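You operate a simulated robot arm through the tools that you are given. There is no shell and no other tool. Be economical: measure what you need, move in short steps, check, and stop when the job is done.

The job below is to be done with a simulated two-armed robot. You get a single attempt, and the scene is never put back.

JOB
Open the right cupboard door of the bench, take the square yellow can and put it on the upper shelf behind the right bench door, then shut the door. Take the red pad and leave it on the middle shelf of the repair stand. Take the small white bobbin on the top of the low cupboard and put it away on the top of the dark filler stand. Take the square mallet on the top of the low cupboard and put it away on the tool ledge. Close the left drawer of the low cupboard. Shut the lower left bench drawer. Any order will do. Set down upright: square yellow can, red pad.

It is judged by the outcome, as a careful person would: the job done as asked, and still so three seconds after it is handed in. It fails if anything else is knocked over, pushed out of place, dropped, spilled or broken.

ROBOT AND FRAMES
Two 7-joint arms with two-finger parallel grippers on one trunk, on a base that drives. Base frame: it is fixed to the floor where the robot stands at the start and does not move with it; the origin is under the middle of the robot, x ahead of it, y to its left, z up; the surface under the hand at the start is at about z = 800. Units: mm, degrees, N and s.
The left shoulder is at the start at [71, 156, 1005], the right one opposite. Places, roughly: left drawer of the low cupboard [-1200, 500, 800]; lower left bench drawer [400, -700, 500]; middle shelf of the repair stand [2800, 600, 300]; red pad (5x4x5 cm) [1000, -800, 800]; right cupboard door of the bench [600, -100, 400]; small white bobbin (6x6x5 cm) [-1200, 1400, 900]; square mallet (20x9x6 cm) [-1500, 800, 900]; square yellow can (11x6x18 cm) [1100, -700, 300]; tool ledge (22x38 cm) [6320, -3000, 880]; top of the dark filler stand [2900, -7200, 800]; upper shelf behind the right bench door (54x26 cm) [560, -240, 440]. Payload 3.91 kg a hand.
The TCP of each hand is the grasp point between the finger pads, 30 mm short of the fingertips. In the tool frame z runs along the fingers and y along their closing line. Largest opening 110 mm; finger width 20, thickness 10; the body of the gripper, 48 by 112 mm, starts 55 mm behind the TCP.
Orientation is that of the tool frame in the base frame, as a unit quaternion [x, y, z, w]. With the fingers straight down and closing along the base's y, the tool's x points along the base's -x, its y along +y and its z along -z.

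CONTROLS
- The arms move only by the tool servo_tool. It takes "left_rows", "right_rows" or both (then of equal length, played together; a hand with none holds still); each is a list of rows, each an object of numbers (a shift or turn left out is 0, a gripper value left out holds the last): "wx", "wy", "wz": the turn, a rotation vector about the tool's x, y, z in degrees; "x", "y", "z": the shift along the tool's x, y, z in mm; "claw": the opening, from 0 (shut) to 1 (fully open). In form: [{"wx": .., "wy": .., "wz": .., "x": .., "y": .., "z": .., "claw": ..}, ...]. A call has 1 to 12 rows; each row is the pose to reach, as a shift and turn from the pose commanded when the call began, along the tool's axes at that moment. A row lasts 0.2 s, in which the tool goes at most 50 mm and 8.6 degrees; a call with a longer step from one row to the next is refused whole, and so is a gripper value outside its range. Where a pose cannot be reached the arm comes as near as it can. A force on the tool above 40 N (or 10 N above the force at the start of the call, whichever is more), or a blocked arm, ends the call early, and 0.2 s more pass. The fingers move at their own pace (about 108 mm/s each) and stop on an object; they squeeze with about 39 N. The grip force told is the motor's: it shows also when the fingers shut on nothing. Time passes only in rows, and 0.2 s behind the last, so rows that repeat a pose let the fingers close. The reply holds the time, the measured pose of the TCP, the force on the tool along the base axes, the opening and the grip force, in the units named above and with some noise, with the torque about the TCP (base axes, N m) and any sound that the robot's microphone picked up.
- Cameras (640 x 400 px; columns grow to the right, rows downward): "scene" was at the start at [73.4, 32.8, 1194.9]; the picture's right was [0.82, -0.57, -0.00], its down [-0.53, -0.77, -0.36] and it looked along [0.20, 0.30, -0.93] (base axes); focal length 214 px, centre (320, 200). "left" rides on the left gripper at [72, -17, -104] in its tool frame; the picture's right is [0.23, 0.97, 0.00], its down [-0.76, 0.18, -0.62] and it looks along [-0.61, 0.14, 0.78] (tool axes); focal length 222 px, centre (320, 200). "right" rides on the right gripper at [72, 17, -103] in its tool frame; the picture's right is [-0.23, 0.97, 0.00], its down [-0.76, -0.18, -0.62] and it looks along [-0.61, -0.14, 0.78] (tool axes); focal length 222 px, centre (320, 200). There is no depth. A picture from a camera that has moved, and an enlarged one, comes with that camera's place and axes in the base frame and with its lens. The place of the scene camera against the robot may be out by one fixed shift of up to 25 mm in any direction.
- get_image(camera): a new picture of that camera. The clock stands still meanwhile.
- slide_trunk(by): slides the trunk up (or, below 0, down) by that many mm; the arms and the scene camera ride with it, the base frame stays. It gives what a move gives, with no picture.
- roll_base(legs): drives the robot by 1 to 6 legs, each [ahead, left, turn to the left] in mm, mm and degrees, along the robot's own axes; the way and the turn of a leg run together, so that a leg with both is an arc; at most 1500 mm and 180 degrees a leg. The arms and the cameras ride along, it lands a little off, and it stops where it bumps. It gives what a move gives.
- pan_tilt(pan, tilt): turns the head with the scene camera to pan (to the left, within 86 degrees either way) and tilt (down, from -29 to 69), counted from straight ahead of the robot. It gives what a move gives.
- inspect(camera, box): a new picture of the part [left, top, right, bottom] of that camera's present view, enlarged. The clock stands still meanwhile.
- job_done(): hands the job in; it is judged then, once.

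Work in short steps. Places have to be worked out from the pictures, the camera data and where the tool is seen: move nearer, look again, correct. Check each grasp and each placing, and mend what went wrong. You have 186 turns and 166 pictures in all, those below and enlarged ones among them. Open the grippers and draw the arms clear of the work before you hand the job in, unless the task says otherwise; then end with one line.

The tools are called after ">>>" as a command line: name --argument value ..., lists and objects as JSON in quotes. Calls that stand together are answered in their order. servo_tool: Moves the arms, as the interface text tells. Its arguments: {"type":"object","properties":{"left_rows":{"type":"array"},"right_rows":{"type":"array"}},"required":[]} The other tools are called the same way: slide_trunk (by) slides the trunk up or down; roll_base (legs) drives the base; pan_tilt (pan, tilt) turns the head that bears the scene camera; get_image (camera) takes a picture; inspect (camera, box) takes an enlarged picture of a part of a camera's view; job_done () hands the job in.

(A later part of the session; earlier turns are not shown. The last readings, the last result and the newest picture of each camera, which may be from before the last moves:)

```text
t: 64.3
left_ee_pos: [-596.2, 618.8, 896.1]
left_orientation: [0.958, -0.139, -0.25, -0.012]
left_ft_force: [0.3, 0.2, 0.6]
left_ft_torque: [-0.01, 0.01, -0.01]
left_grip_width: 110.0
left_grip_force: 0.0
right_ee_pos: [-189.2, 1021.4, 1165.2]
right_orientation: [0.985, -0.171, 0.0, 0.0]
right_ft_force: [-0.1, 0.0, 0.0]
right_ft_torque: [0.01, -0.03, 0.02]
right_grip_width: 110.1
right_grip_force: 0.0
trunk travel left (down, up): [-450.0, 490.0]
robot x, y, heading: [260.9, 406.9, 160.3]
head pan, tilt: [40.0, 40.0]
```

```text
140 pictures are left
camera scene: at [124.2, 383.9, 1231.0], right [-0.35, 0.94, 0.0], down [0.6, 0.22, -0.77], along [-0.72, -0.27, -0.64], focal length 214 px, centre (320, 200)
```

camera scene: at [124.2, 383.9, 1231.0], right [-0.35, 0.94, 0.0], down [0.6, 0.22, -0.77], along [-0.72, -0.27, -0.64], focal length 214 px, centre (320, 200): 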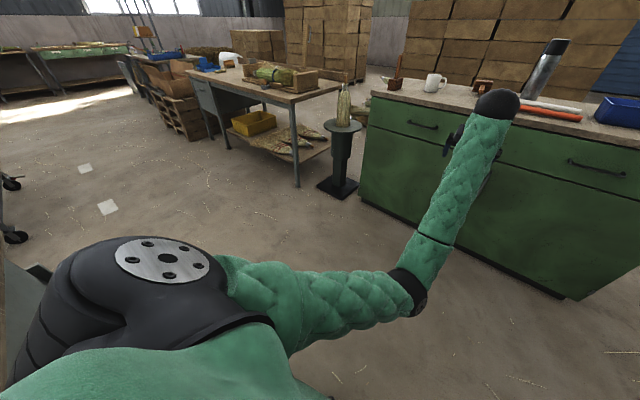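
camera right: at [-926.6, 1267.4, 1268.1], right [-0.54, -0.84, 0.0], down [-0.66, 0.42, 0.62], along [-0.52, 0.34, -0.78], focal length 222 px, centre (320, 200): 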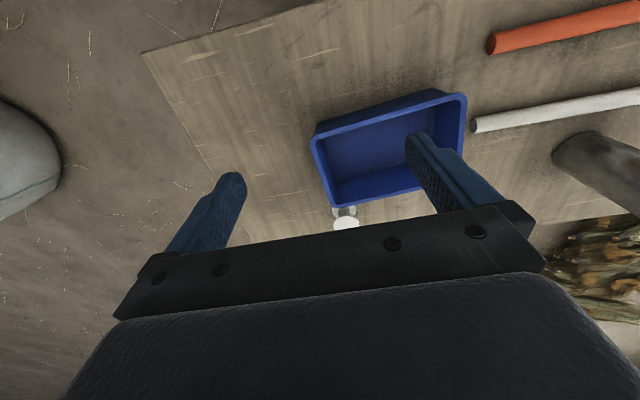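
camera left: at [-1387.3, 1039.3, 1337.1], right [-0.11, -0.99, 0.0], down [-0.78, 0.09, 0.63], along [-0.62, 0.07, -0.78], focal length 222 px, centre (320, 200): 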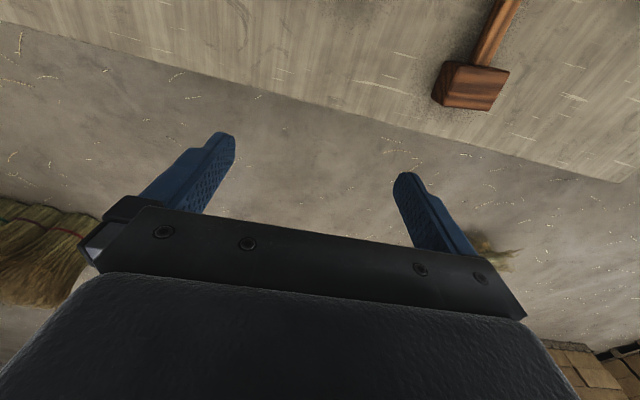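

Elbow is bent properly and nothing on the cupboard has shifted. I level the left tool to straight down while raising it a little.

>>> servo_tool --left_rows '[{"wx": 0.6, "wy": 4.8, "wz": 0.5, "x": 2, "y": 16, "z": -30}, {"wx": 1.2, "wy": 9.6, "wz": 1, "x": 5, "y": 33, "z": -60}, {"wx": 1.8, "wy": 14.4, "wz": 1.5, "x": 7, "y": 50, "z": -90}, {"wx": 2.4, "wy": 19.1, "wz": 2.1, "x": 9, "y": 67, "z": -120}, {"wx": 3, "wy": 23.9, "wz": 2.6, "x": 12, "y": 83, "z": -150}, {"wx": 3.6, "wy": 28.7, "wz": 3.1, "x": 14, "y": 100, "z": -179}, {"wx": 3.6, "wy": 28.7, "wz": 3.1, "x": 14, "y": 100, "z": -179}]'

```text
t: 66.0
left_ee_pos: [-755.4, 472.6, 986.9]
left_orientation: [0.985, -0.172, 0.001, -0.001]
left_ft_force: [-0.8, 0.0, -0.3]
left_ft_torque: [-0.02, 0.05, -0.02]
left_grip_width: 110.0
left_grip_force: 0.0
left hand out of reach, approached as far as the arm can: row 1, 2, 3, 4, 5, 6, 7
right_ee_pos: [-188.5, 1022.8, 1162.8]
right_orientation: [0.985, -0.171, 0.001, 0.001]
right_ft_force: [0.2, 1.3, 0.2]
right_ft_torque: [-0.03, 0.0, -0.01]
right_grip_width: 110.0
right_grip_force: 0.0
trunk travel left (down, up): [-450.0, 490.0]
robot x, y, heading: [260.6, 408.5, 160.8]
head pan, tilt: [40.0, 40.0]
```

Still out of reach; I look at the arm once more.

>>> get_image --camera "scene"

>>> get_image --camera "left"

```text
139 pictures are left
camera scene: at [123.6, 385.0, 1230.7], right [-0.35, 0.94, 0.0], down [0.6, 0.22, -0.77], along [-0.72, -0.27, -0.64], focal length 214 px, centre (320, 200)
```

scene: 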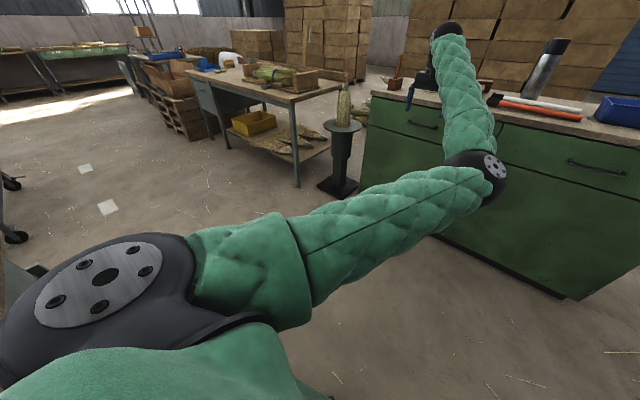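

```text
138 pictures are left
camera left: at [-681.5, 464.1, 1092.6], right [-0.12, -0.99, 0.0], down [-0.78, 0.09, 0.62], along [-0.62, 0.07, -0.78], focal length 222 px, centre (320, 200)
```

left: 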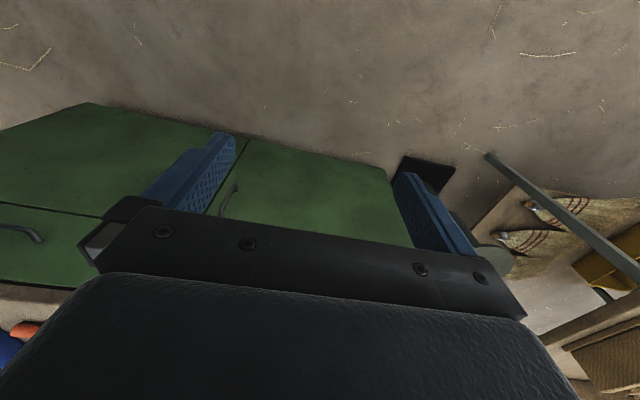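

The elbow is bent inward; I try steering the command to an easy spot on the arm's own side and lower (about 650 ahead, 330 left, z 870).

>>> servo_tool --left_rows '[{"x": 15, "y": 20, "z": 25}, {"x": 30, "y": 40, "z": 50}, {"x": 45, "y": 60, "z": 75}, {"x": 60, "y": 80, "z": 100}, {"x": 75, "y": 100, "z": 125}, {"x": 90, "y": 120, "z": 150}, {"x": 110, "y": 140, "z": 170}, {"x": 130, "y": 150, "z": 180}, {"x": 130, "y": 150, "z": 180}, {"x": 130, "y": 150, "z": 180}]'

>>> get_image --camera "scene"

```text
t: 68.2
left_ee_pos: [-682.0, 284.9, 814.0]
left_orientation: [0.985, -0.17, 0.001, -0.002]
left_ft_force: [0.5, 0.5, -0.8]
left_ft_torque: [-0.03, -0.02, -0.02]
left_grip_width: 110.3
left_grip_force: 0.1
right_ee_pos: [-188.1, 1021.0, 1164.1]
right_orientation: [0.985, -0.17, 0.001, 0.0]
right_ft_force: [0.2, -0.5, -0.7]
right_ft_torque: [0.03, 0.0, 0.0]
right_grip_width: 110.1
right_grip_force: 0.1
trunk travel left (down, up): [-450.0, 490.0]
robot x, y, heading: [257.9, 408.0, 160.4]
head pan, tilt: [40.0, 40.0]
```

```text
137 pictures are left
camera scene: at [124.3, 383.7, 1231.0], right [-0.35, 0.94, 0.0], down [0.6, 0.22, -0.77], along [-0.72, -0.27, -0.64], focal length 214 px, centre (320, 200)
```

scene: 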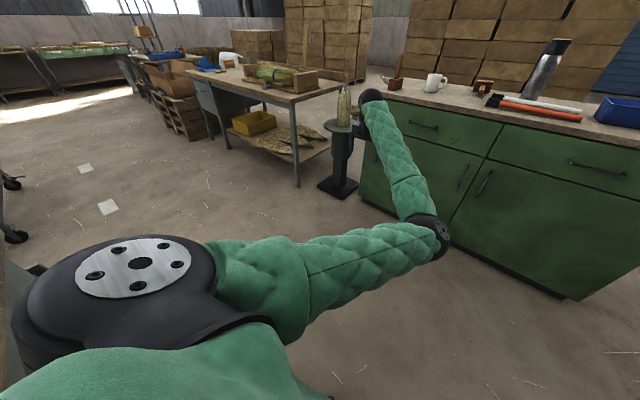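

Now the left arm tracks exactly (845 ahead, 430 left, z 814). I test a move in and up with it.

>>> servo_tool --left_rows '[{"x": 30, "y": 0, "z": -30}, {"x": 60, "y": 0, "z": -60}, {"x": 90, "y": 0, "z": -90}, {"x": 120, "y": 0, "z": -120}, {"x": 150, "y": 0, "z": -150}, {"x": 150, "y": 0, "z": -190}, {"x": 150, "y": 0, "z": -220}, {"x": 150, "y": 0, "z": -250}, {"x": 150, "y": 0, "z": -250}]'

```text
t: 70.2
left_ee_pos: [-572.6, 186.5, 1065.0]
left_orientation: [0.985, -0.171, 0.001, -0.001]
left_ft_force: [-0.1, -0.9, -0.2]
left_ft_torque: [0.02, 0.01, -0.01]
left_grip_width: 110.1
left_grip_force: 0.1
left hand out of reach, approached as far as the arm can: row 2, 3, 4, 5, 6, 7, 8, 9
right_ee_pos: [-189.0, 1022.2, 1164.4]
right_orientation: [0.986, -0.169, 0.002, 0.001]
right_ft_force: [0.2, 0.5, 0.3]
right_ft_torque: [0.01, -0.01, 0.03]
right_grip_width: 109.9
right_grip_force: 0.0
trunk travel left (down, up): [-450.0, 490.0]
robot x, y, heading: [264.8, 409.3, 160.6]
head pan, tilt: [40.0, 40.0]
```

The present elbow posture works when the hand is lower than the shoulder. I put the left hand back to about 840 ahead at z≈960 and raise the trunk 150 mm.

>>> servo_tool --left_rows '[{"x": -40, "z": 30}, {"x": -80, "z": 60}, {"x": -110, "z": 90}, {"x": -140, "z": 120}, {"x": -140, "z": 120}]'

>>> slide_trunk --by 150

>>> pan_tilt --pan 0 --tilt 45

```text
t: 71.3
left_ee_pos: [-703.4, 235.1, 944.5]
left_orientation: [0.985, -0.172, -0.001, -0.001]
left_ft_force: [-0.7, -0.7, -0.3]
left_ft_torque: [0.01, 0.03, 0.06]
left_grip_width: 109.8
left_grip_force: 0.0
right_ee_pos: [-187.1, 1022.5, 1165.3]
right_orientation: [0.985, -0.171, 0.001, 0.0]
right_ft_force: [0.4, 0.2, 0.1]
right_ft_torque: [0.02, -0.01, -0.02]
right_grip_width: 110.0
right_grip_force: 0.1
trunk travel left (down, up): [-450.0, 490.0]
robot x, y, heading: [260.4, 409.7, 160.5]
head pan, tilt: [40.0, 40.0]
```

```text
t: 73.1
left_ee_pos: [-703.9, 235.2, 1094.0]
left_orientation: [0.985, -0.172, 0.0, -0.002]
left_ft_force: [0.2, 0.5, 0.6]
left_ft_torque: [-0.02, -0.01, 0.01]
left_grip_width: 110.0
left_grip_force: 0.1
right_ee_pos: [-190.2, 1022.3, 1313.9]
right_orientation: [0.985, -0.17, 0.0, 0.0]
right_ft_force: [0.1, -0.2, -0.4]
right_ft_torque: [0.0, 0.0, -0.02]
right_grip_width: 110.0
right_grip_force: 0.0
trunk travel left (down, up): [-600.0, 340.0]
robot x, y, heading: [265.5, 412.2, 160.5]
head pan, tilt: [40.0, 40.0]
```

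```text
t: 74.2
left_ee_pos: [-702.8, 233.5, 1094.5]
left_orientation: [0.985, -0.171, 0.001, -0.002]
left_ft_force: [-0.4, -0.4, 0.1]
left_ft_torque: [0.0, -0.02, 0.0]
left_grip_width: 109.9
left_grip_force: 0.0
right_ee_pos: [-188.6, 1021.8, 1314.3]
right_orientation: [0.985, -0.171, 0.0, 0.0]
right_ft_force: [-0.7, 0.3, -1.2]
right_ft_torque: [0.0, 0.01, -0.04]
right_grip_width: 109.8
right_grip_force: 0.1
trunk travel left (down, up): [-600.0, 340.0]
robot x, y, heading: [261.7, 411.1, 160.4]
head pan, tilt: [0.0, 45.0]
```

I now shift right 180 mm and approach the cupboard about 950 mm so the mallet comes under the left hand and the bobbin under the right.

>>> roll_base --legs '[[0, -180, 0], [930, 0, 0]]'

>>> get_image --camera "left"

>>> get_image --camera "right"

>>> get_image --camera "scene"

```text
t: 75.8
left_ee_pos: [-647.4, 370.5, 1089.3]
left_orientation: [0.986, -0.167, 0.001, -0.007]
left_ft_force: [0.2, -0.2, -0.6]
left_ft_torque: [-0.01, 0.02, 0.0]
left_grip_width: 110.0
left_grip_force: 0.0
right_ee_pos: [-141.4, 1156.8, 1320.8]
right_orientation: [0.986, -0.166, 0.005, -0.007]
right_ft_force: [0.1, 0.3, 0.8]
right_ft_torque: [-0.01, 0.0, 0.05]
right_grip_width: 109.7
right_grip_force: 0.0
trunk travel left (down, up): [-600.0, 340.0]
robot x, y, heading: [321.3, 564.2, 160.8]
head pan, tilt: [0.0, 45.0]
stopped in leg 1: the robot was blocked; the commanded pose is now the measured one
```

```text
136 pictures are left
camera left: at [-574.8, 362.1, 1194.8], right [-0.11, -0.99, -0.02], down [-0.78, 0.07, 0.62], along [-0.62, 0.08, -0.78], focal length 222 px, centre (320, 200)
```

left: 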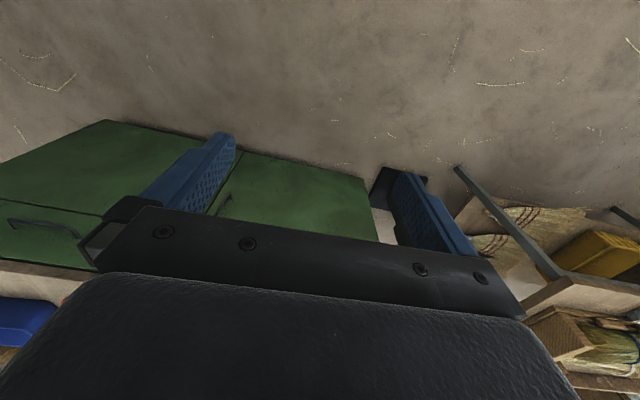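

```text
135 pictures are left
camera right: at [-78.9, 1115.8, 1423.3], right [-0.53, -0.85, -0.02], down [-0.67, 0.41, 0.62], along [-0.52, 0.34, -0.78], focal length 222 px, centre (320, 200)
```

right: 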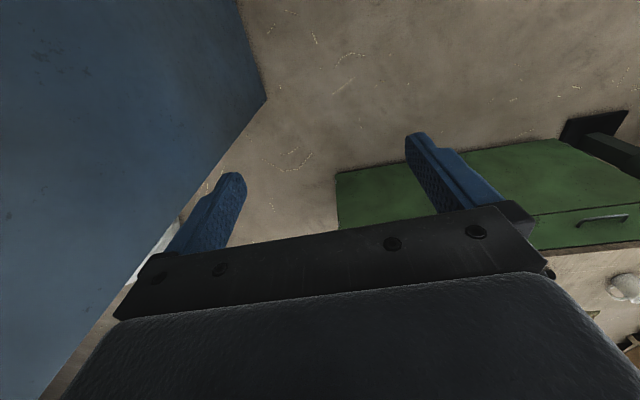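

```text
134 pictures are left
camera scene: at [180.4, 578.2, 1375.1], right [0.33, 0.94, 0.01], down [0.67, -0.22, -0.71], along [-0.66, 0.24, -0.71], focal length 214 px, centre (320, 200)
```

scene: 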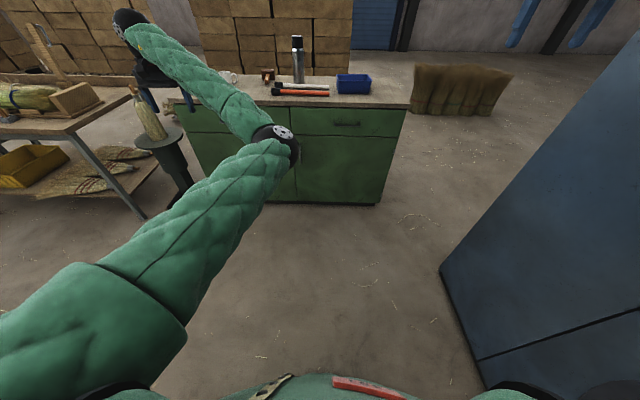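

The right elbow bumped the blue cabinet. I step left 120 mm, go ahead past the cabinet's corner, then sidestep right again.

>>> roll_base --legs '[[0, 130, 0], [500, 0, 0]]'

>>> pan_tilt --pan -50 --tilt 35

>>> get_image --camera "scene"

```text
t: 79.5
left_ee_pos: [-1140.2, 409.7, 1093.4]
left_orientation: [0.987, -0.162, 0.001, -0.002]
left_ft_force: [0.3, -0.8, 0.5]
left_ft_torque: [0.01, -0.06, 0.04]
left_grip_width: 110.1
left_grip_force: 0.1
right_ee_pos: [-640.4, 1206.8, 1312.8]
right_orientation: [0.987, -0.161, 0.003, 0.001]
right_ft_force: [-0.4, -0.2, -1.3]
right_ft_torque: [0.01, 0.01, 0.0]
right_grip_width: 109.9
right_grip_force: 0.1
trunk travel left (down, up): [-600.0, 340.0]
robot x, y, heading: [-178.1, 601.6, 161.5]
head pan, tilt: [0.0, 45.0]
```

```text
t: 80.7
left_ee_pos: [-1138.8, 410.7, 1093.4]
left_orientation: [0.987, -0.162, 0.001, -0.001]
left_ft_force: [0.3, 0.1, -0.3]
left_ft_torque: [-0.01, 0.01, -0.03]
left_grip_width: 109.9
left_grip_force: 0.0
right_ee_pos: [-640.0, 1207.2, 1312.4]
right_orientation: [0.987, -0.162, 0.003, 0.0]
right_ft_force: [-0.4, -0.3, 0.8]
right_ft_torque: [-0.01, -0.04, -0.03]
right_grip_width: 110.2
right_grip_force: 0.1
trunk travel left (down, up): [-600.0, 340.0]
robot x, y, heading: [-176.7, 602.3, 161.2]
head pan, tilt: [-50.0, 35.0]
```

```text
133 pictures are left
camera scene: at [-267.1, 686.9, 1388.5], right [0.93, 0.37, 0.0], down [0.21, -0.53, -0.82], along [-0.3, 0.76, -0.57], focal length 214 px, centre (320, 200)
```

scene: 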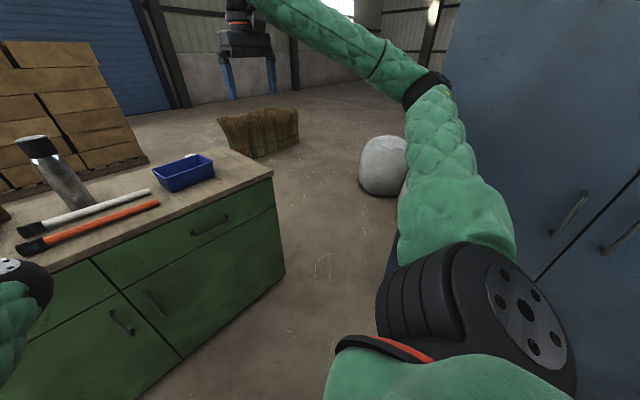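

The right elbow sticks out near the cabinet, but going straight ahead clears it. I bring the left hand 150 mm inward (clear of the mug) and drive straight 470 mm.

>>> servo_tool --left_rows '[{"y": -40}, {"y": -80}, {"y": -120}, {"y": -150}, {"y": -150}]'

>>> roll_base --legs '[[250, 0, 0]]'

>>> pan_tilt --pan 5 --tilt 45

>>> get_image --camera "scene"

>>> get_image --camera "left"

```text
t: 81.9
left_ee_pos: [-1143.5, 517.6, 1088.7]
left_orientation: [0.987, -0.162, 0.001, -0.002]
left_ft_force: [0.1, 0.7, 0.0]
left_ft_torque: [0.0, 0.01, 0.01]
left_grip_width: 110.1
left_grip_force: 0.1
left hand out of reach, approached as far as the arm can: row 2, 3, 4, 5
right_ee_pos: [-640.1, 1205.5, 1314.3]
right_orientation: [0.987, -0.162, 0.002, 0.001]
right_ft_force: [0.4, 0.2, -0.3]
right_ft_torque: [-0.02, -0.01, 0.0]
right_grip_width: 109.9
right_grip_force: 0.0
trunk travel left (down, up): [-600.0, 340.0]
robot x, y, heading: [-179.1, 598.0, 161.5]
head pan, tilt: [-50.0, 35.0]
```

```text
t: 83.7
left_ee_pos: [-1380.7, 594.5, 1089.2]
left_orientation: [0.987, -0.162, 0.001, 0.0]
left_ft_force: [0.3, -0.2, -1.9]
left_ft_torque: [-0.01, -0.01, 0.02]
left_grip_width: 110.2
left_grip_force: 0.0
right_ee_pos: [-877.4, 1285.6, 1313.1]
right_orientation: [0.987, -0.161, 0.003, 0.001]
right_ft_force: [0.9, -0.4, 0.5]
right_ft_torque: [0.0, -0.02, 0.04]
right_grip_width: 110.1
right_grip_force: 0.0
trunk travel left (down, up): [-600.0, 340.0]
robot x, y, heading: [-412.7, 678.6, 161.4]
head pan, tilt: [-50.0, 35.0]
```

```text
t: 84.9
left_ee_pos: [-1379.5, 594.9, 1087.6]
left_orientation: [0.987, -0.161, 0.0, -0.001]
left_ft_force: [1.2, -0.2, -0.4]
left_ft_torque: [0.0, -0.02, 0.02]
left_grip_width: 110.1
left_grip_force: 0.1
right_ee_pos: [-876.7, 1285.4, 1312.8]
right_orientation: [0.987, -0.16, 0.002, 0.001]
right_ft_force: [-0.1, 0.5, 0.5]
right_ft_torque: [-0.04, 0.05, 0.0]
right_grip_width: 110.1
right_grip_force: 0.1
trunk travel left (down, up): [-600.0, 340.0]
robot x, y, heading: [-415.6, 677.8, 161.6]
head pan, tilt: [5.0, 45.0]
```

```text
132 pictures are left
camera scene: at [-549.9, 703.1, 1373.7], right [0.23, 0.97, 0.0], down [0.69, -0.17, -0.71], along [-0.69, 0.17, -0.71], focal length 214 px, centre (320, 200)
```

scene: 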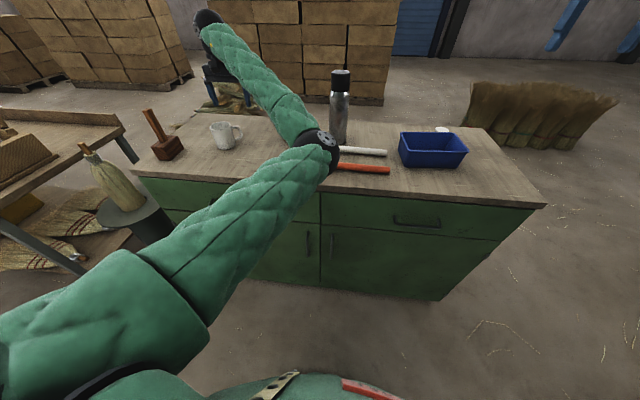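

```text
131 pictures are left
camera left: at [-1305.7, 588.3, 1194.3], right [-0.1, -1.0, 0.0], down [-0.78, 0.07, 0.62], along [-0.62, 0.06, -0.78], focal length 222 px, centre (320, 200)
```

left: 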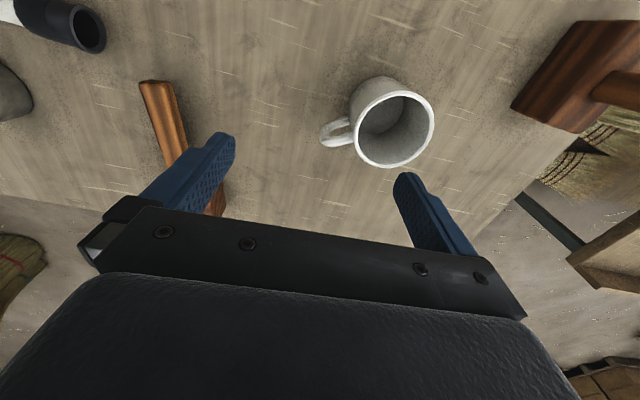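

The left arm's elbow is folded inward, which would crowd the bottle. I back off into the clear and try to roll the elbow over: stretch forward, roll the wrist while straight, then pull in.

>>> roll_base --legs '[[-550, 0, 0]]'

>>> servo_tool --left_rows '[{"wy": -8, "x": -15, "y": -18, "z": -6}, {"wy": -16, "x": -30, "y": -36, "z": -12}, {"wy": -24, "x": -45, "y": -54, "z": -18}, {"wy": -32, "x": -60, "y": -72, "z": -24}, {"wy": -40, "x": -75, "y": -90, "z": -30}, {"wy": -48, "x": -90, "y": -108, "z": -36}, {"wy": -56, "x": -105, "y": -126, "z": -42}, {"wy": -64, "x": -120, "y": -144, "z": -48}, {"wy": -72, "x": -135, "y": -162, "z": -54}, {"wy": -80, "x": -150, "y": -180, "z": -60}, {"wy": -80, "x": -150, "y": -180, "z": -60}]'

>>> servo_tool --left_rows '[{"z": 30, "x": -5}, {"z": 60, "x": -10}, {"z": 90, "x": -15}, {"z": 120, "x": -20}, {"z": 150, "x": -26}, {"z": 180, "x": -31}, {"z": 180, "x": -31}]'

```text
t: 88.1
left_ee_pos: [-866.0, 420.3, 1089.6]
left_orientation: [0.987, -0.161, 0.0, 0.0]
left_ft_force: [0.6, -0.3, 0.1]
left_ft_torque: [0.01, 0.03, -0.01]
left_grip_width: 110.3
left_grip_force: 0.0
right_ee_pos: [-362.8, 1112.3, 1313.2]
right_orientation: [0.987, -0.16, 0.004, 0.0]
right_ft_force: [-0.5, -0.3, 0.3]
right_ft_torque: [0.03, 0.02, -0.03]
right_grip_width: 109.8
right_grip_force: 0.2
trunk travel left (down, up): [-600.0, 340.0]
robot x, y, heading: [99.3, 509.3, 161.8]
head pan, tilt: [5.0, 45.0]
```

```text
t: 90.5
left_ee_pos: [-951.7, 641.6, 1150.2]
left_orientation: [0.756, -0.122, -0.635, -0.105]
left_ft_force: [0.3, 0.7, 0.2]
left_ft_torque: [0.0, -0.03, 0.0]
left_grip_width: 110.0
left_grip_force: 0.1
right_ee_pos: [-363.8, 1112.4, 1312.5]
right_orientation: [0.987, -0.159, 0.003, 0.001]
right_ft_force: [-0.3, 0.5, 0.0]
right_ft_torque: [0.0, 0.0, -0.02]
right_grip_width: 110.1
right_grip_force: 0.0
trunk travel left (down, up): [-600.0, 340.0]
robot x, y, heading: [101.0, 501.4, 161.7]
head pan, tilt: [5.0, 45.0]
```

```text
t: 92.1
left_ee_pos: [-1124.9, 695.6, 1150.3]
left_orientation: [0.756, -0.122, -0.634, -0.104]
left_ft_force: [0.6, 0.1, 0.0]
left_ft_torque: [-0.02, -0.01, -0.01]
left_grip_width: 110.2
left_grip_force: 0.0
right_ee_pos: [-363.2, 1112.6, 1312.2]
right_orientation: [0.987, -0.159, 0.003, 0.0]
right_ft_force: [0.7, 0.4, -0.4]
right_ft_torque: [0.0, 0.03, -0.03]
right_grip_width: 110.1
right_grip_force: 0.0
trunk travel left (down, up): [-600.0, 340.0]
robot x, y, heading: [101.6, 506.2, 161.5]
head pan, tilt: [5.0, 45.0]
```

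All tracked. Nearly straight now; I roll the tool about the arm axis.

>>> servo_tool --left_rows '[{"wz": -8.4}, {"wz": -16.8}, {"wz": -25.2}, {"wz": -33.6}, {"wz": -42}, {"wz": -50.4}, {"wz": -58.8}, {"wz": -67.2}, {"wz": -75.6}, {"wz": -84}, {"wz": -92.4}, {"wz": -100.8}]'

>>> servo_tool --left_rows '[{"wz": -8.4}, {"wz": -16.8}, {"wz": -25.2}, {"wz": -33.6}, {"wz": -42}, {"wz": -50.4}, {"wz": -58.8}, {"wz": -67.2}, {"wz": -70}]'

>>> get_image --camera "scene"

```text
t: 94.7
left_ee_pos: [-1124.5, 698.0, 1149.0]
left_orientation: [0.576, 0.505, -0.324, -0.555]
left_ft_force: [0.2, 0.2, -0.4]
left_ft_torque: [-0.02, 0.0, 0.0]
left_grip_width: 110.1
left_grip_force: 0.1
right_ee_pos: [-364.2, 1112.5, 1312.7]
right_orientation: [0.987, -0.16, 0.003, 0.001]
right_ft_force: [1.1, -0.3, 0.5]
right_ft_torque: [0.0, -0.01, 0.01]
right_grip_width: 110.3
right_grip_force: 0.0
trunk travel left (down, up): [-600.0, 340.0]
robot x, y, heading: [100.1, 511.1, 161.9]
head pan, tilt: [5.0, 45.0]
```

```text
t: 96.7
left_ee_pos: [-1124.0, 696.9, 1148.6]
left_orientation: [0.182, 0.744, 0.054, -0.64]
left_ft_force: [-0.3, -0.4, 0.8]
left_ft_torque: [0.01, -0.02, 0.03]
left_grip_width: 110.2
left_grip_force: 0.0
right_ee_pos: [-364.5, 1114.5, 1312.0]
right_orientation: [0.987, -0.16, 0.002, 0.001]
right_ft_force: [-0.1, 0.3, 0.2]
right_ft_torque: [0.01, -0.03, -0.01]
right_grip_width: 110.1
right_grip_force: 0.2
trunk travel left (down, up): [-600.0, 340.0]
robot x, y, heading: [99.9, 510.0, 161.8]
head pan, tilt: [5.0, 45.0]
```

```text
130 pictures are left
camera scene: at [-36.5, 531.8, 1373.7], right [0.23, 0.97, 0.0], down [0.69, -0.16, -0.71], along [-0.69, 0.16, -0.71], focal length 214 px, centre (320, 200)
```

scene: 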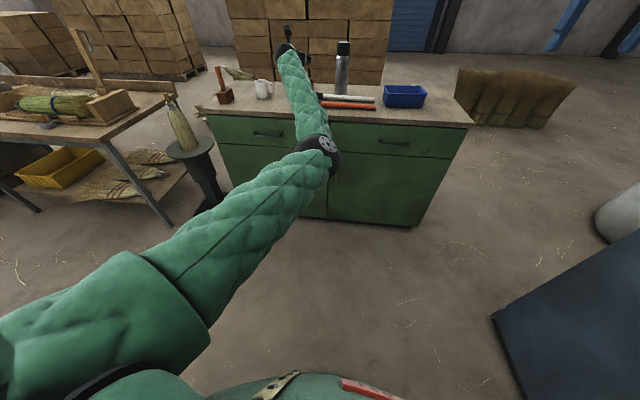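

The elbow wasn't straight enough to share the roll. I stretch fully and roll back.

>>> servo_tool --left_rows '[{"z": 30}, {"z": 60}, {"z": 90}, {"z": 90}]'

>>> servo_tool --left_rows '[{"wz": 8.4}, {"wz": 16.8}, {"wz": 25.2}, {"wz": 33.6}, {"wz": 42}, {"wz": 50.4}, {"wz": 58.8}, {"wz": 67.2}, {"wz": 75.6}, {"wz": 84}, {"wz": 92.4}, {"wz": 100.8}]'

>>> servo_tool --left_rows '[{"wz": 8.4}, {"wz": 16.8}, {"wz": 25.2}, {"wz": 33.6}, {"wz": 42}, {"wz": 50.4}, {"wz": 58.8}, {"wz": 67.2}, {"wz": 70}]'

>>> get_image --camera "scene"

```text
t: 97.7
left_ee_pos: [-1200.0, 721.8, 1137.7]
left_orientation: [0.183, 0.744, 0.053, -0.641]
left_ft_force: [0.5, -0.1, -0.6]
left_ft_torque: [0.0, 0.01, 0.04]
left_grip_width: 110.0
left_grip_force: 0.1
left hand out of reach, approached as far as the arm can: row 3, 4
right_ee_pos: [-365.1, 1114.3, 1311.5]
right_orientation: [0.987, -0.16, 0.003, 0.001]
right_ft_force: [1.4, 0.8, -0.1]
right_ft_torque: [-0.07, 0.02, 0.01]
right_grip_width: 110.0
right_grip_force: 0.2
trunk travel left (down, up): [-600.0, 340.0]
robot x, y, heading: [100.8, 511.1, 161.8]
head pan, tilt: [5.0, 45.0]
```

```text
t: 100.3
left_ee_pos: [-1200.2, 721.1, 1135.8]
left_orientation: [0.69, 0.333, -0.46, -0.449]
left_ft_force: [0.6, 0.2, 0.5]
left_ft_torque: [0.01, 0.04, -0.02]
left_grip_width: 110.1
left_grip_force: 0.1
right_ee_pos: [-364.8, 1113.6, 1313.0]
right_orientation: [0.987, -0.16, 0.002, 0.001]
right_ft_force: [0.7, 0.3, -1.1]
right_ft_torque: [0.01, 0.0, -0.03]
right_grip_width: 109.8
right_grip_force: 0.2
trunk travel left (down, up): [-600.0, 340.0]
robot x, y, heading: [101.3, 510.9, 161.9]
head pan, tilt: [5.0, 45.0]
```

```text
t: 102.3
left_ee_pos: [-1201.8, 720.7, 1136.0]
left_orientation: [0.757, -0.122, -0.634, -0.103]
left_ft_force: [-0.6, -0.7, 0.3]
left_ft_torque: [0.0, 0.01, -0.03]
left_grip_width: 110.3
left_grip_force: 0.0
right_ee_pos: [-365.2, 1112.8, 1312.8]
right_orientation: [0.987, -0.159, 0.004, 0.001]
right_ft_force: [-0.8, 0.0, 0.4]
right_ft_torque: [0.01, -0.02, 0.01]
right_grip_width: 110.1
right_grip_force: 0.1
trunk travel left (down, up): [-600.0, 340.0]
robot x, y, heading: [98.7, 508.5, 161.7]
head pan, tilt: [5.0, 45.0]
```

```text
129 pictures are left
camera scene: at [-36.9, 531.8, 1373.6], right [0.23, 0.97, 0.0], down [0.69, -0.16, -0.71], along [-0.69, 0.16, -0.71], focal length 214 px, centre (320, 200)
```

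scene: 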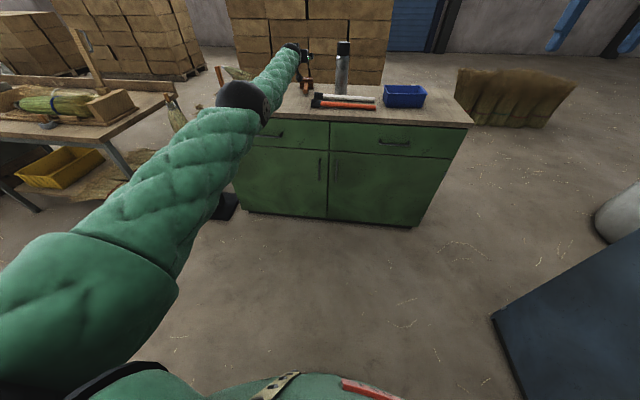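

The elbow is now on the outer side. I pull the hand back and turn the fingers down.

>>> servo_tool --left_rows '[{"z": -48, "x": 8}, {"z": -96, "x": 17}, {"z": -144, "x": 25}, {"z": -192, "x": 34}, {"z": -240, "x": 42}, {"z": -288, "x": 50}, {"z": -336, "x": 58}, {"z": -384, "x": 67}]'

>>> servo_tool --left_rows '[{"wy": 8}, {"wy": 16}, {"wy": 24}, {"wy": 32}, {"wy": 40}, {"wy": 48}, {"wy": 56}, {"wy": 64}, {"wy": 72}, {"wy": 80}, {"wy": 80}]'

>>> get_image --camera "scene"

```text
t: 104.1
left_ee_pos: [-1196.0, 724.5, 1141.9]
left_orientation: [0.757, -0.121, -0.634, -0.103]
left_ft_force: [0.2, 0.2, 0.2]
left_ft_torque: [0.03, 0.01, 0.0]
left_grip_width: 109.9
left_grip_force: 0.1
left hand out of reach, approached as far as the arm can: row 1, 2, 3, 4, 5, 6, 7, 8
right_ee_pos: [-364.1, 1112.1, 1312.2]
right_orientation: [0.987, -0.159, 0.003, 0.0]
right_ft_force: [0.0, -0.2, -0.1]
right_ft_torque: [0.0, 0.0, 0.0]
right_grip_width: 110.0
right_grip_force: 0.1
trunk travel left (down, up): [-600.0, 340.0]
robot x, y, heading: [96.0, 509.7, 161.4]
head pan, tilt: [5.0, 45.0]
```

```text
t: 106.5
left_ee_pos: [-1013.3, 670.5, 1108.6]
left_orientation: [0.987, -0.16, -0.015, -0.004]
left_ft_force: [0.7, 0.3, -0.3]
left_ft_torque: [0.05, 0.01, 0.0]
left_grip_width: 109.9
left_grip_force: 0.0
left hand out of reach, approached as far as the arm can: row 1, 2, 3, 4, 5, 6, 7, 8, 9, 10, 11
right_ee_pos: [-366.0, 1112.3, 1311.7]
right_orientation: [0.987, -0.158, 0.004, 0.001]
right_ft_force: [0.0, -0.2, 0.3]
right_ft_torque: [0.0, 0.0, 0.02]
right_grip_width: 109.9
right_grip_force: 0.0
trunk travel left (down, up): [-600.0, 340.0]
robot x, y, heading: [100.3, 508.4, 161.8]
head pan, tilt: [5.0, 45.0]
```

```text
128 pictures are left
camera scene: at [-37.5, 531.1, 1373.7], right [0.23, 0.97, 0.0], down [0.69, -0.16, -0.71], along [-0.69, 0.16, -0.71], focal length 214 px, centre (320, 200)
```

scene: 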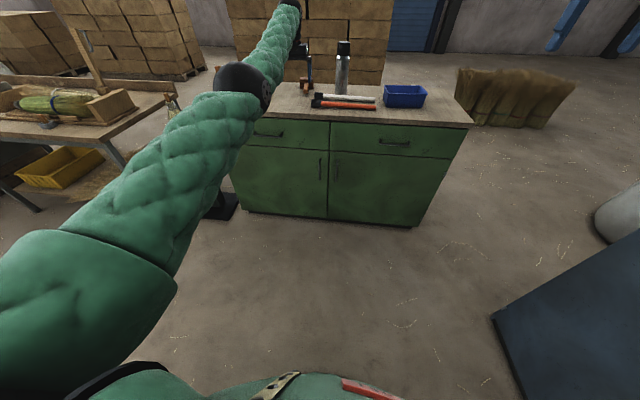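

The arm is straight again with the elbow at its stop; an out-and-in command should snap it into its working bend. I do that, ending lower on the left side.

>>> servo_tool --left_rows '[{"x": -48}, {"x": -96}, {"x": -144}, {"x": -192}, {"x": -240}, {"x": -288}, {"x": -336}, {"x": -384}, {"x": -432}, {"x": -432}]'

>>> servo_tool --left_rows '[{"x": 46, "z": 10}, {"x": 92, "z": 20}, {"x": 138, "z": 30}, {"x": 184, "z": 40}, {"x": 230, "z": 50}, {"x": 276, "z": 60}, {"x": 322, "z": 70}, {"x": 368, "z": 80}, {"x": 414, "z": 90}, {"x": 450, "z": 100}, {"x": 450, "z": 100}, {"x": 450, "z": 100}]'

>>> get_image --camera "scene"

```text
t: 108.7
left_ee_pos: [-1009.4, 677.6, 1078.7]
left_orientation: [0.987, -0.16, -0.001, -0.001]
left_ft_force: [-0.8, -0.5, 0.3]
left_ft_torque: [0.01, 0.0, 0.0]
left_grip_width: 109.9
left_grip_force: 0.1
left hand out of reach, approached as far as the arm can: row 1, 2, 3, 4, 5, 6, 7, 8, 9, 10
right_ee_pos: [-364.2, 1113.0, 1313.4]
right_orientation: [0.987, -0.16, 0.004, 0.0]
right_ft_force: [0.0, 0.3, 1.0]
right_ft_torque: [0.03, -0.02, -0.03]
right_grip_width: 110.2
right_grip_force: 0.0
trunk travel left (down, up): [-600.0, 340.0]
robot x, y, heading: [101.8, 512.8, 161.7]
head pan, tilt: [5.0, 45.0]
```

```text
t: 111.3
left_ee_pos: [-846.3, 498.5, 907.0]
left_orientation: [0.987, -0.161, 0.0, -0.002]
left_ft_force: [-0.3, 1.0, 0.7]
left_ft_torque: [0.0, 0.01, -0.01]
left_grip_width: 110.1
left_grip_force: 0.1
left hand out of reach, approached as far as the arm can: row 3, 4, 5, 6, 7, 8, 9, 10, 11, 12
right_ee_pos: [-364.3, 1113.4, 1313.9]
right_orientation: [0.987, -0.16, 0.002, 0.0]
right_ft_force: [0.3, -0.4, -0.1]
right_ft_torque: [-0.01, 0.0, 0.01]
right_grip_width: 110.0
right_grip_force: 0.0
trunk travel left (down, up): [-600.0, 340.0]
robot x, y, heading: [100.6, 509.7, 161.7]
head pan, tilt: [5.0, 45.0]
```

```text
127 pictures are left
camera scene: at [-36.4, 531.7, 1373.7], right [0.23, 0.97, 0.0], down [0.69, -0.16, -0.71], along [-0.69, 0.16, -0.71], focal length 214 px, centre (320, 200)
```

scene: 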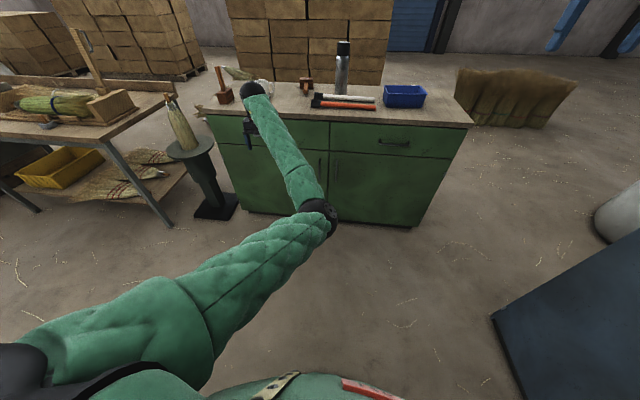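

Elbow bent inward again but usable. I test whether yawing the tool to the left relieves the reach limit.

>>> servo_tool --left_rows '[{"wz": -8}, {"wz": -16}, {"wz": -24}, {"wz": -32}, {"wz": -40}, {"wz": -40}]'

```text
t: 112.7
left_ee_pos: [-847.4, 497.9, 906.4]
left_orientation: [0.982, 0.187, 0.0, -0.001]
left_ft_force: [1.4, 0.2, -0.5]
left_ft_torque: [0.04, -0.02, -0.03]
left_grip_width: 109.9
left_grip_force: 0.1
right_ee_pos: [-363.9, 1112.6, 1311.7]
right_orientation: [0.987, -0.16, 0.002, 0.001]
right_ft_force: [0.5, 0.1, -0.2]
right_ft_torque: [0.0, 0.01, -0.03]
right_grip_width: 109.7
right_grip_force: 0.0
trunk travel left (down, up): [-600.0, 340.0]
robot x, y, heading: [101.0, 509.6, 161.8]
head pan, tilt: [5.0, 45.0]
```

Yawing works (and an unreachable command resets to the achieved pose). I set the tool heading to ~180° to match the mallet handle and test moving 80 mm right and 60 up.

>>> servo_tool --left_rows '[{"wz": 7}, {"wz": 14}, {"wz": 22}, {"wz": 22}]'

>>> servo_tool --left_rows '[{"x": 8, "y": -25, "z": -20}, {"x": 16, "y": -50, "z": -40}, {"x": 25, "y": -76, "z": -60}, {"x": 25, "y": -76, "z": -60}]'

```text
t: 113.7
left_ee_pos: [-847.6, 498.7, 905.3]
left_orientation: [1.0, -0.005, 0.001, -0.001]
left_ft_force: [-1.4, 0.0, -0.2]
left_ft_torque: [0.0, 0.04, 0.01]
left_grip_width: 109.9
left_grip_force: 0.0
right_ee_pos: [-364.0, 1112.1, 1312.1]
right_orientation: [0.987, -0.16, 0.003, 0.0]
right_ft_force: [0.3, 0.1, 0.0]
right_ft_torque: [0.01, -0.02, -0.03]
right_grip_width: 110.1
right_grip_force: 0.1
trunk travel left (down, up): [-600.0, 340.0]
robot x, y, heading: [100.8, 510.9, 161.9]
head pan, tilt: [5.0, 45.0]
```

```text
t: 114.7
left_ee_pos: [-876.9, 568.3, 939.4]
left_orientation: [1.0, -0.004, -0.001, -0.001]
left_ft_force: [-0.5, -1.0, -0.2]
left_ft_torque: [-0.01, 0.0, 0.05]
left_grip_width: 110.0
left_grip_force: 0.1
left hand out of reach, approached as far as the arm can: row 1, 2, 3, 4
right_ee_pos: [-364.7, 1113.1, 1313.2]
right_orientation: [0.987, -0.16, 0.003, 0.0]
right_ft_force: [-0.8, 0.7, -1.2]
right_ft_torque: [0.01, -0.02, 0.01]
right_grip_width: 109.9
right_grip_force: 0.1
trunk travel left (down, up): [-600.0, 340.0]
robot x, y, heading: [99.7, 508.5, 161.8]
head pan, tilt: [5.0, 45.0]
```

The limit is wrist bend; with the trunk higher the arm comes down more steeply. I raise the trunk 200 mm and drive 690 mm ahead so the mallet comes under the left hand.

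>>> slide_trunk --by 200

>>> roll_base --legs '[[690, 0, 0]]'

>>> get_image --camera "left"

>>> get_image --camera "scene"

```text
t: 116.8
left_ee_pos: [-876.9, 567.7, 1139.2]
left_orientation: [1.0, -0.004, -0.001, -0.001]
left_ft_force: [0.3, -0.5, 0.0]
left_ft_torque: [0.0, -0.02, 0.02]
left_grip_width: 110.0
left_grip_force: 0.1
right_ee_pos: [-364.4, 1113.8, 1512.5]
right_orientation: [0.987, -0.16, 0.003, 0.0]
right_ft_force: [-0.4, -0.8, 0.1]
right_ft_torque: [0.03, 0.04, 0.01]
right_grip_width: 110.0
right_grip_force: 0.1
trunk travel left (down, up): [-800.0, 140.0]
robot x, y, heading: [98.9, 510.8, 161.8]
head pan, tilt: [5.0, 45.0]
```

```text
t: 120.6
left_ee_pos: [-1520.6, 785.9, 1139.3]
left_orientation: [1.0, -0.004, 0.0, -0.001]
left_ft_force: [-0.5, 0.4, -0.3]
left_ft_torque: [0.03, 0.02, 0.01]
left_grip_width: 109.8
left_grip_force: 0.1
right_ee_pos: [-1007.5, 1328.2, 1512.9]
right_orientation: [0.987, -0.161, 0.003, 0.001]
right_ft_force: [0.1, 0.0, -0.4]
right_ft_torque: [-0.01, 0.0, 0.01]
right_grip_width: 109.9
right_grip_force: 0.2
trunk travel left (down, up): [-800.0, 140.0]
robot x, y, heading: [-546.2, 718.3, 161.4]
head pan, tilt: [5.0, 45.0]
```

```text
126 pictures are left
camera left: at [-1447.9, 802.0, 1244.7], right [0.22, -0.98, 0.0], down [-0.76, -0.17, 0.62], along [-0.61, -0.13, -0.78], focal length 222 px, centre (320, 200)
```

left: 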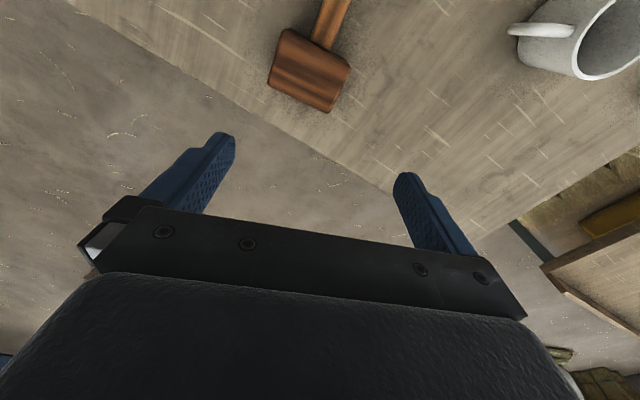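

```text
125 pictures are left
camera scene: at [-681.1, 746.6, 1573.7], right [0.23, 0.97, 0.0], down [0.69, -0.17, -0.71], along [-0.69, 0.16, -0.71], focal length 214 px, centre (320, 200)
```

scene: 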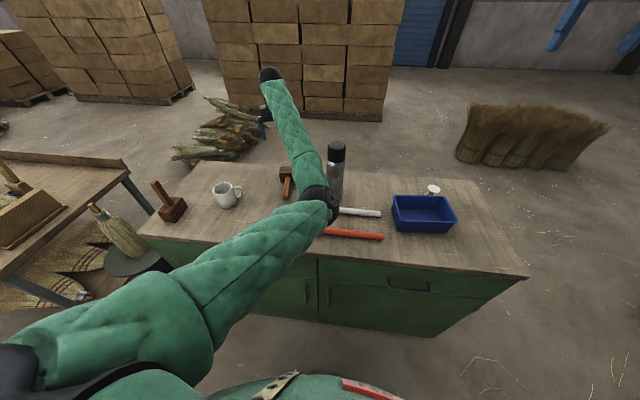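

Head centre ≈ (−1493, 806), handle pointing at −13°. I move the hand over it, turn to heading 166°, lower to z≈1060 and look.

>>> servo_tool --left_rows '[{"wz": 4.4, "x": 9, "y": -7, "z": 25}, {"wz": 8.8, "x": 18, "y": -14, "z": 50}, {"wz": 13.1, "x": 28, "y": -20, "z": 75}, {"wz": 13.1, "x": 28, "y": -20, "z": 75}]'

>>> get_image --camera "left"

```text
t: 121.6
left_ee_pos: [-1497.3, 799.7, 1073.4]
left_orientation: [0.993, -0.116, -0.005, 0.0]
left_ft_force: [0.4, 0.4, 0.6]
left_ft_torque: [0.03, 0.01, 0.0]
left_grip_width: 110.1
left_grip_force: 0.1
right_ee_pos: [-1006.2, 1329.3, 1511.6]
right_orientation: [0.987, -0.161, 0.002, 0.0]
right_ft_force: [0.5, 0.5, -0.1]
right_ft_torque: [-0.03, -0.01, -0.01]
right_grip_width: 110.3
right_grip_force: 0.1
trunk travel left (down, up): [-800.0, 140.0]
robot x, y, heading: [-543.8, 723.3, 161.6]
head pan, tilt: [5.0, 45.0]
```

```text
124 pictures are left
camera left: at [-1422.1, 799.9, 1177.2], right [0.0, -1.0, 0.0], down [-0.78, 0.0, 0.63], along [-0.63, 0.0, -0.78], focal length 222 px, centre (320, 200)
```

left: 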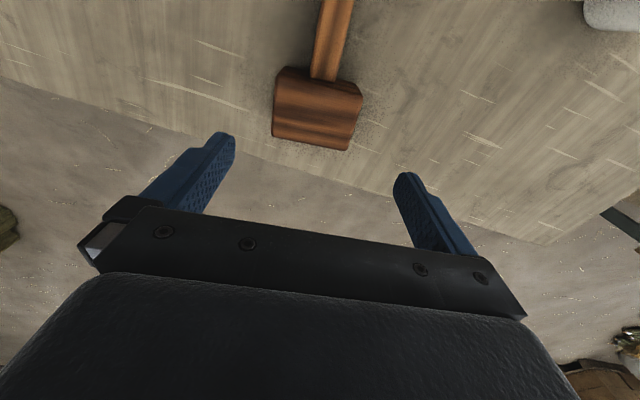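

The hand is aligned with the head (offset only ~3 mm). I lower 60 mm and check again.

>>> servo_tool --left_rows '[{"y": -3, "z": 30}, {"y": -3, "z": 60}, {"y": -3, "z": 60}]'

>>> get_image --camera "left"

```text
t: 122.4
left_ee_pos: [-1497.0, 802.5, 1016.1]
left_orientation: [0.993, -0.117, -0.008, 0.001]
left_ft_force: [-0.2, 0.5, 0.0]
left_ft_torque: [-0.01, -0.01, -0.02]
left_grip_width: 110.1
left_grip_force: 0.1
right_ee_pos: [-1007.6, 1328.2, 1512.3]
right_orientation: [0.987, -0.161, 0.002, 0.0]
right_ft_force: [-0.3, -0.4, 0.0]
right_ft_torque: [-0.01, 0.0, 0.02]
right_grip_width: 110.0
right_grip_force: 0.1
trunk travel left (down, up): [-800.0, 140.0]
robot x, y, heading: [-544.6, 724.1, 161.5]
head pan, tilt: [5.0, 45.0]
```

```text
123 pictures are left
camera left: at [-1422.0, 803.0, 1119.8], right [0.0, -1.0, 0.0], down [-0.77, 0.0, 0.63], along [-0.63, 0.0, -0.77], focal length 222 px, centre (320, 200)
```

left: 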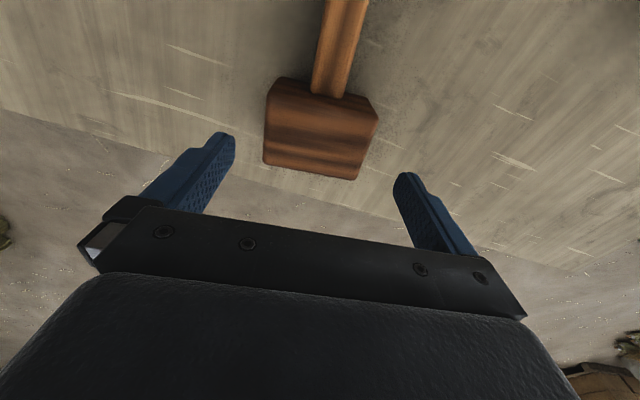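

Head is centred between the fingers and spans x −1525…−1460. I lower in guarded steps to TCP z≈932.

>>> servo_tool --left_rows '[{"x": 3, "z": 20}, {"x": 3, "z": 40}, {"x": 3, "z": 55}, {"x": 3, "z": 70}, {"x": 3, "z": 84}, {"x": 3, "z": 84}]'

>>> get_image --camera "left"

```text
t: 123.6
left_ee_pos: [-1486.9, 809.6, 930.0]
left_orientation: [0.993, -0.121, -0.005, 0.0]
left_ft_force: [11.9, -3.8, 12.3]
left_ft_torque: [0.68, -0.63, -0.71]
left_grip_width: 110.0
left_grip_force: 0.1
right_ee_pos: [-1006.2, 1328.3, 1513.8]
right_orientation: [0.987, -0.161, 0.002, 0.0]
right_ft_force: [0.1, 0.5, 0.5]
right_ft_torque: [-0.03, 0.0, 0.0]
right_grip_width: 110.1
right_grip_force: 0.0
trunk travel left (down, up): [-800.0, 140.0]
robot x, y, heading: [-544.7, 722.8, 161.8]
head pan, tilt: [5.0, 45.0]
stopped in row 5 (left hand): the force on the tool passed its limit at 55 N (the readings are from after the stop); the commanded pose is now the measured one
```

```text
122 pictures are left
camera left: at [-1412.6, 808.3, 1034.5], right [-0.01, -1.0, 0.0], down [-0.78, 0.01, 0.63], along [-0.63, 0.01, -0.78], focal length 222 px, centre (320, 200)
```

left: 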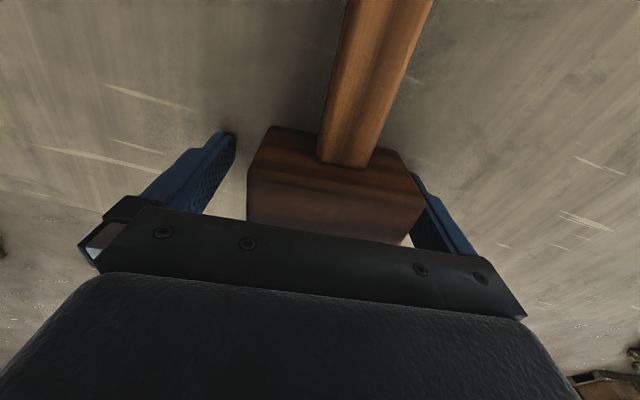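

The fingertips have touched down (table ≈ 898), straddling the head. I raise 6 mm, centre by 3 mm and close.

>>> servo_tool --left_rows '[{"y": 3, "z": -7}, {"y": 3, "z": -7}, {"y": 3, "z": -7, "claw": 0}, {"y": 3, "z": -7, "claw": 0}, {"y": 3, "z": -7, "claw": 0}, {"y": 3, "z": -7, "claw": 0}]'

>>> get_image --camera "left"

```text
t: 125.0
left_ee_pos: [-1489.2, 806.4, 935.8]
left_orientation: [0.993, -0.12, -0.005, -0.001]
left_ft_force: [-1.8, -0.8, 4.3]
left_ft_torque: [0.23, -0.13, 0.03]
left_grip_width: 83.9
left_grip_force: 38.8
right_ee_pos: [-1008.7, 1328.0, 1511.9]
right_orientation: [0.987, -0.161, 0.002, 0.001]
right_ft_force: [0.2, 0.2, 0.9]
right_ft_torque: [0.0, -0.02, 0.01]
right_grip_width: 110.1
right_grip_force: 0.0
trunk travel left (down, up): [-800.0, 140.0]
robot x, y, heading: [-545.5, 723.2, 161.6]
head pan, tilt: [5.0, 45.0]
```

```text
121 pictures are left
camera left: at [-1414.3, 806.0, 1040.4], right [-0.01, -1.0, 0.0], down [-0.78, 0.01, 0.63], along [-0.63, 0.01, -0.78], focal length 222 px, centre (320, 200)
```

left: 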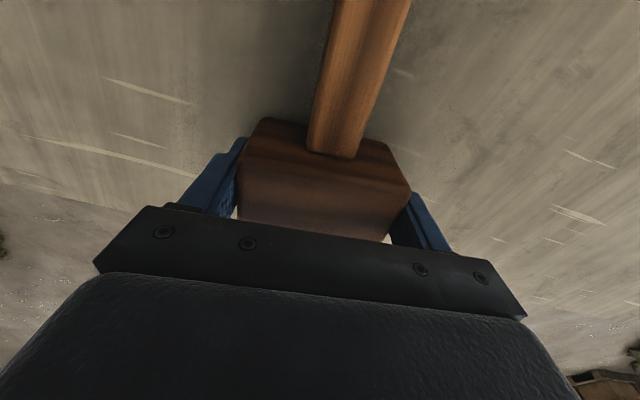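

Gripped (84 mm). I lift with the trunk by 120 mm.

>>> slide_trunk --by 120

>>> get_image --camera "scene"

>>> get_image --camera "right"

```text
t: 126.5
left_ee_pos: [-1490.4, 806.4, 1055.3]
left_orientation: [0.993, -0.12, -0.003, -0.001]
left_ft_force: [-0.3, 0.4, 1.2]
left_ft_torque: [0.0, 0.0, -0.01]
left_grip_width: 0.0
left_grip_force: 37.6
right_ee_pos: [-1009.0, 1328.1, 1632.5]
right_orientation: [0.987, -0.161, 0.003, 0.001]
right_ft_force: [-1.1, 0.4, -0.5]
right_ft_torque: [0.03, -0.04, -0.01]
right_grip_width: 110.0
right_grip_force: 0.1
trunk travel left (down, up): [-920.0, 20.0]
robot x, y, heading: [-543.8, 721.3, 161.6]
head pan, tilt: [5.0, 45.0]
```

```text
120 pictures are left
camera scene: at [-681.8, 746.8, 1693.5], right [0.23, 0.97, 0.0], down [0.69, -0.16, -0.71], along [-0.69, 0.16, -0.71], focal length 214 px, centre (320, 200)
```

scene: 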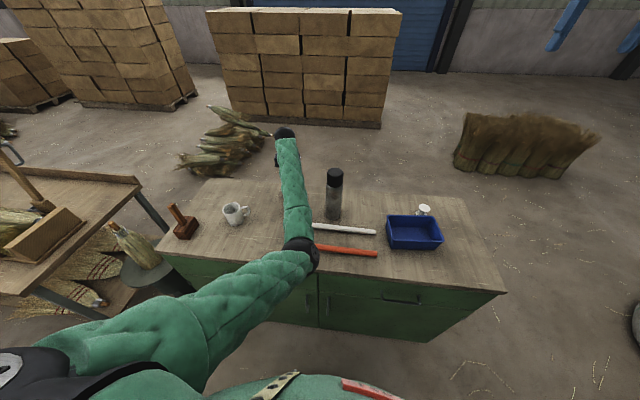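

```text
119 pictures are left
camera right: at [-944.7, 1289.3, 1735.7], right [-0.52, -0.85, 0.0], down [-0.67, 0.41, 0.62], along [-0.53, 0.32, -0.79], focal length 222 px, centre (320, 200)
```

right: 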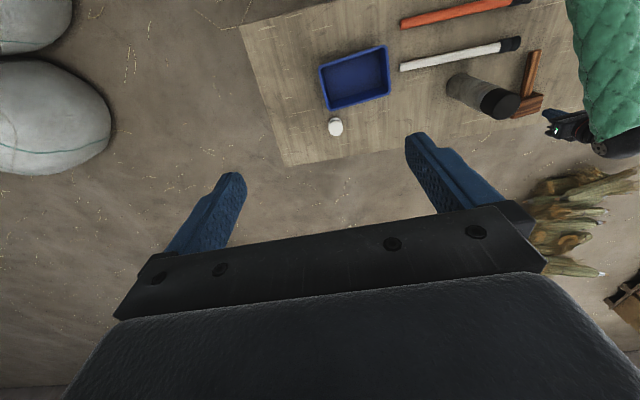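

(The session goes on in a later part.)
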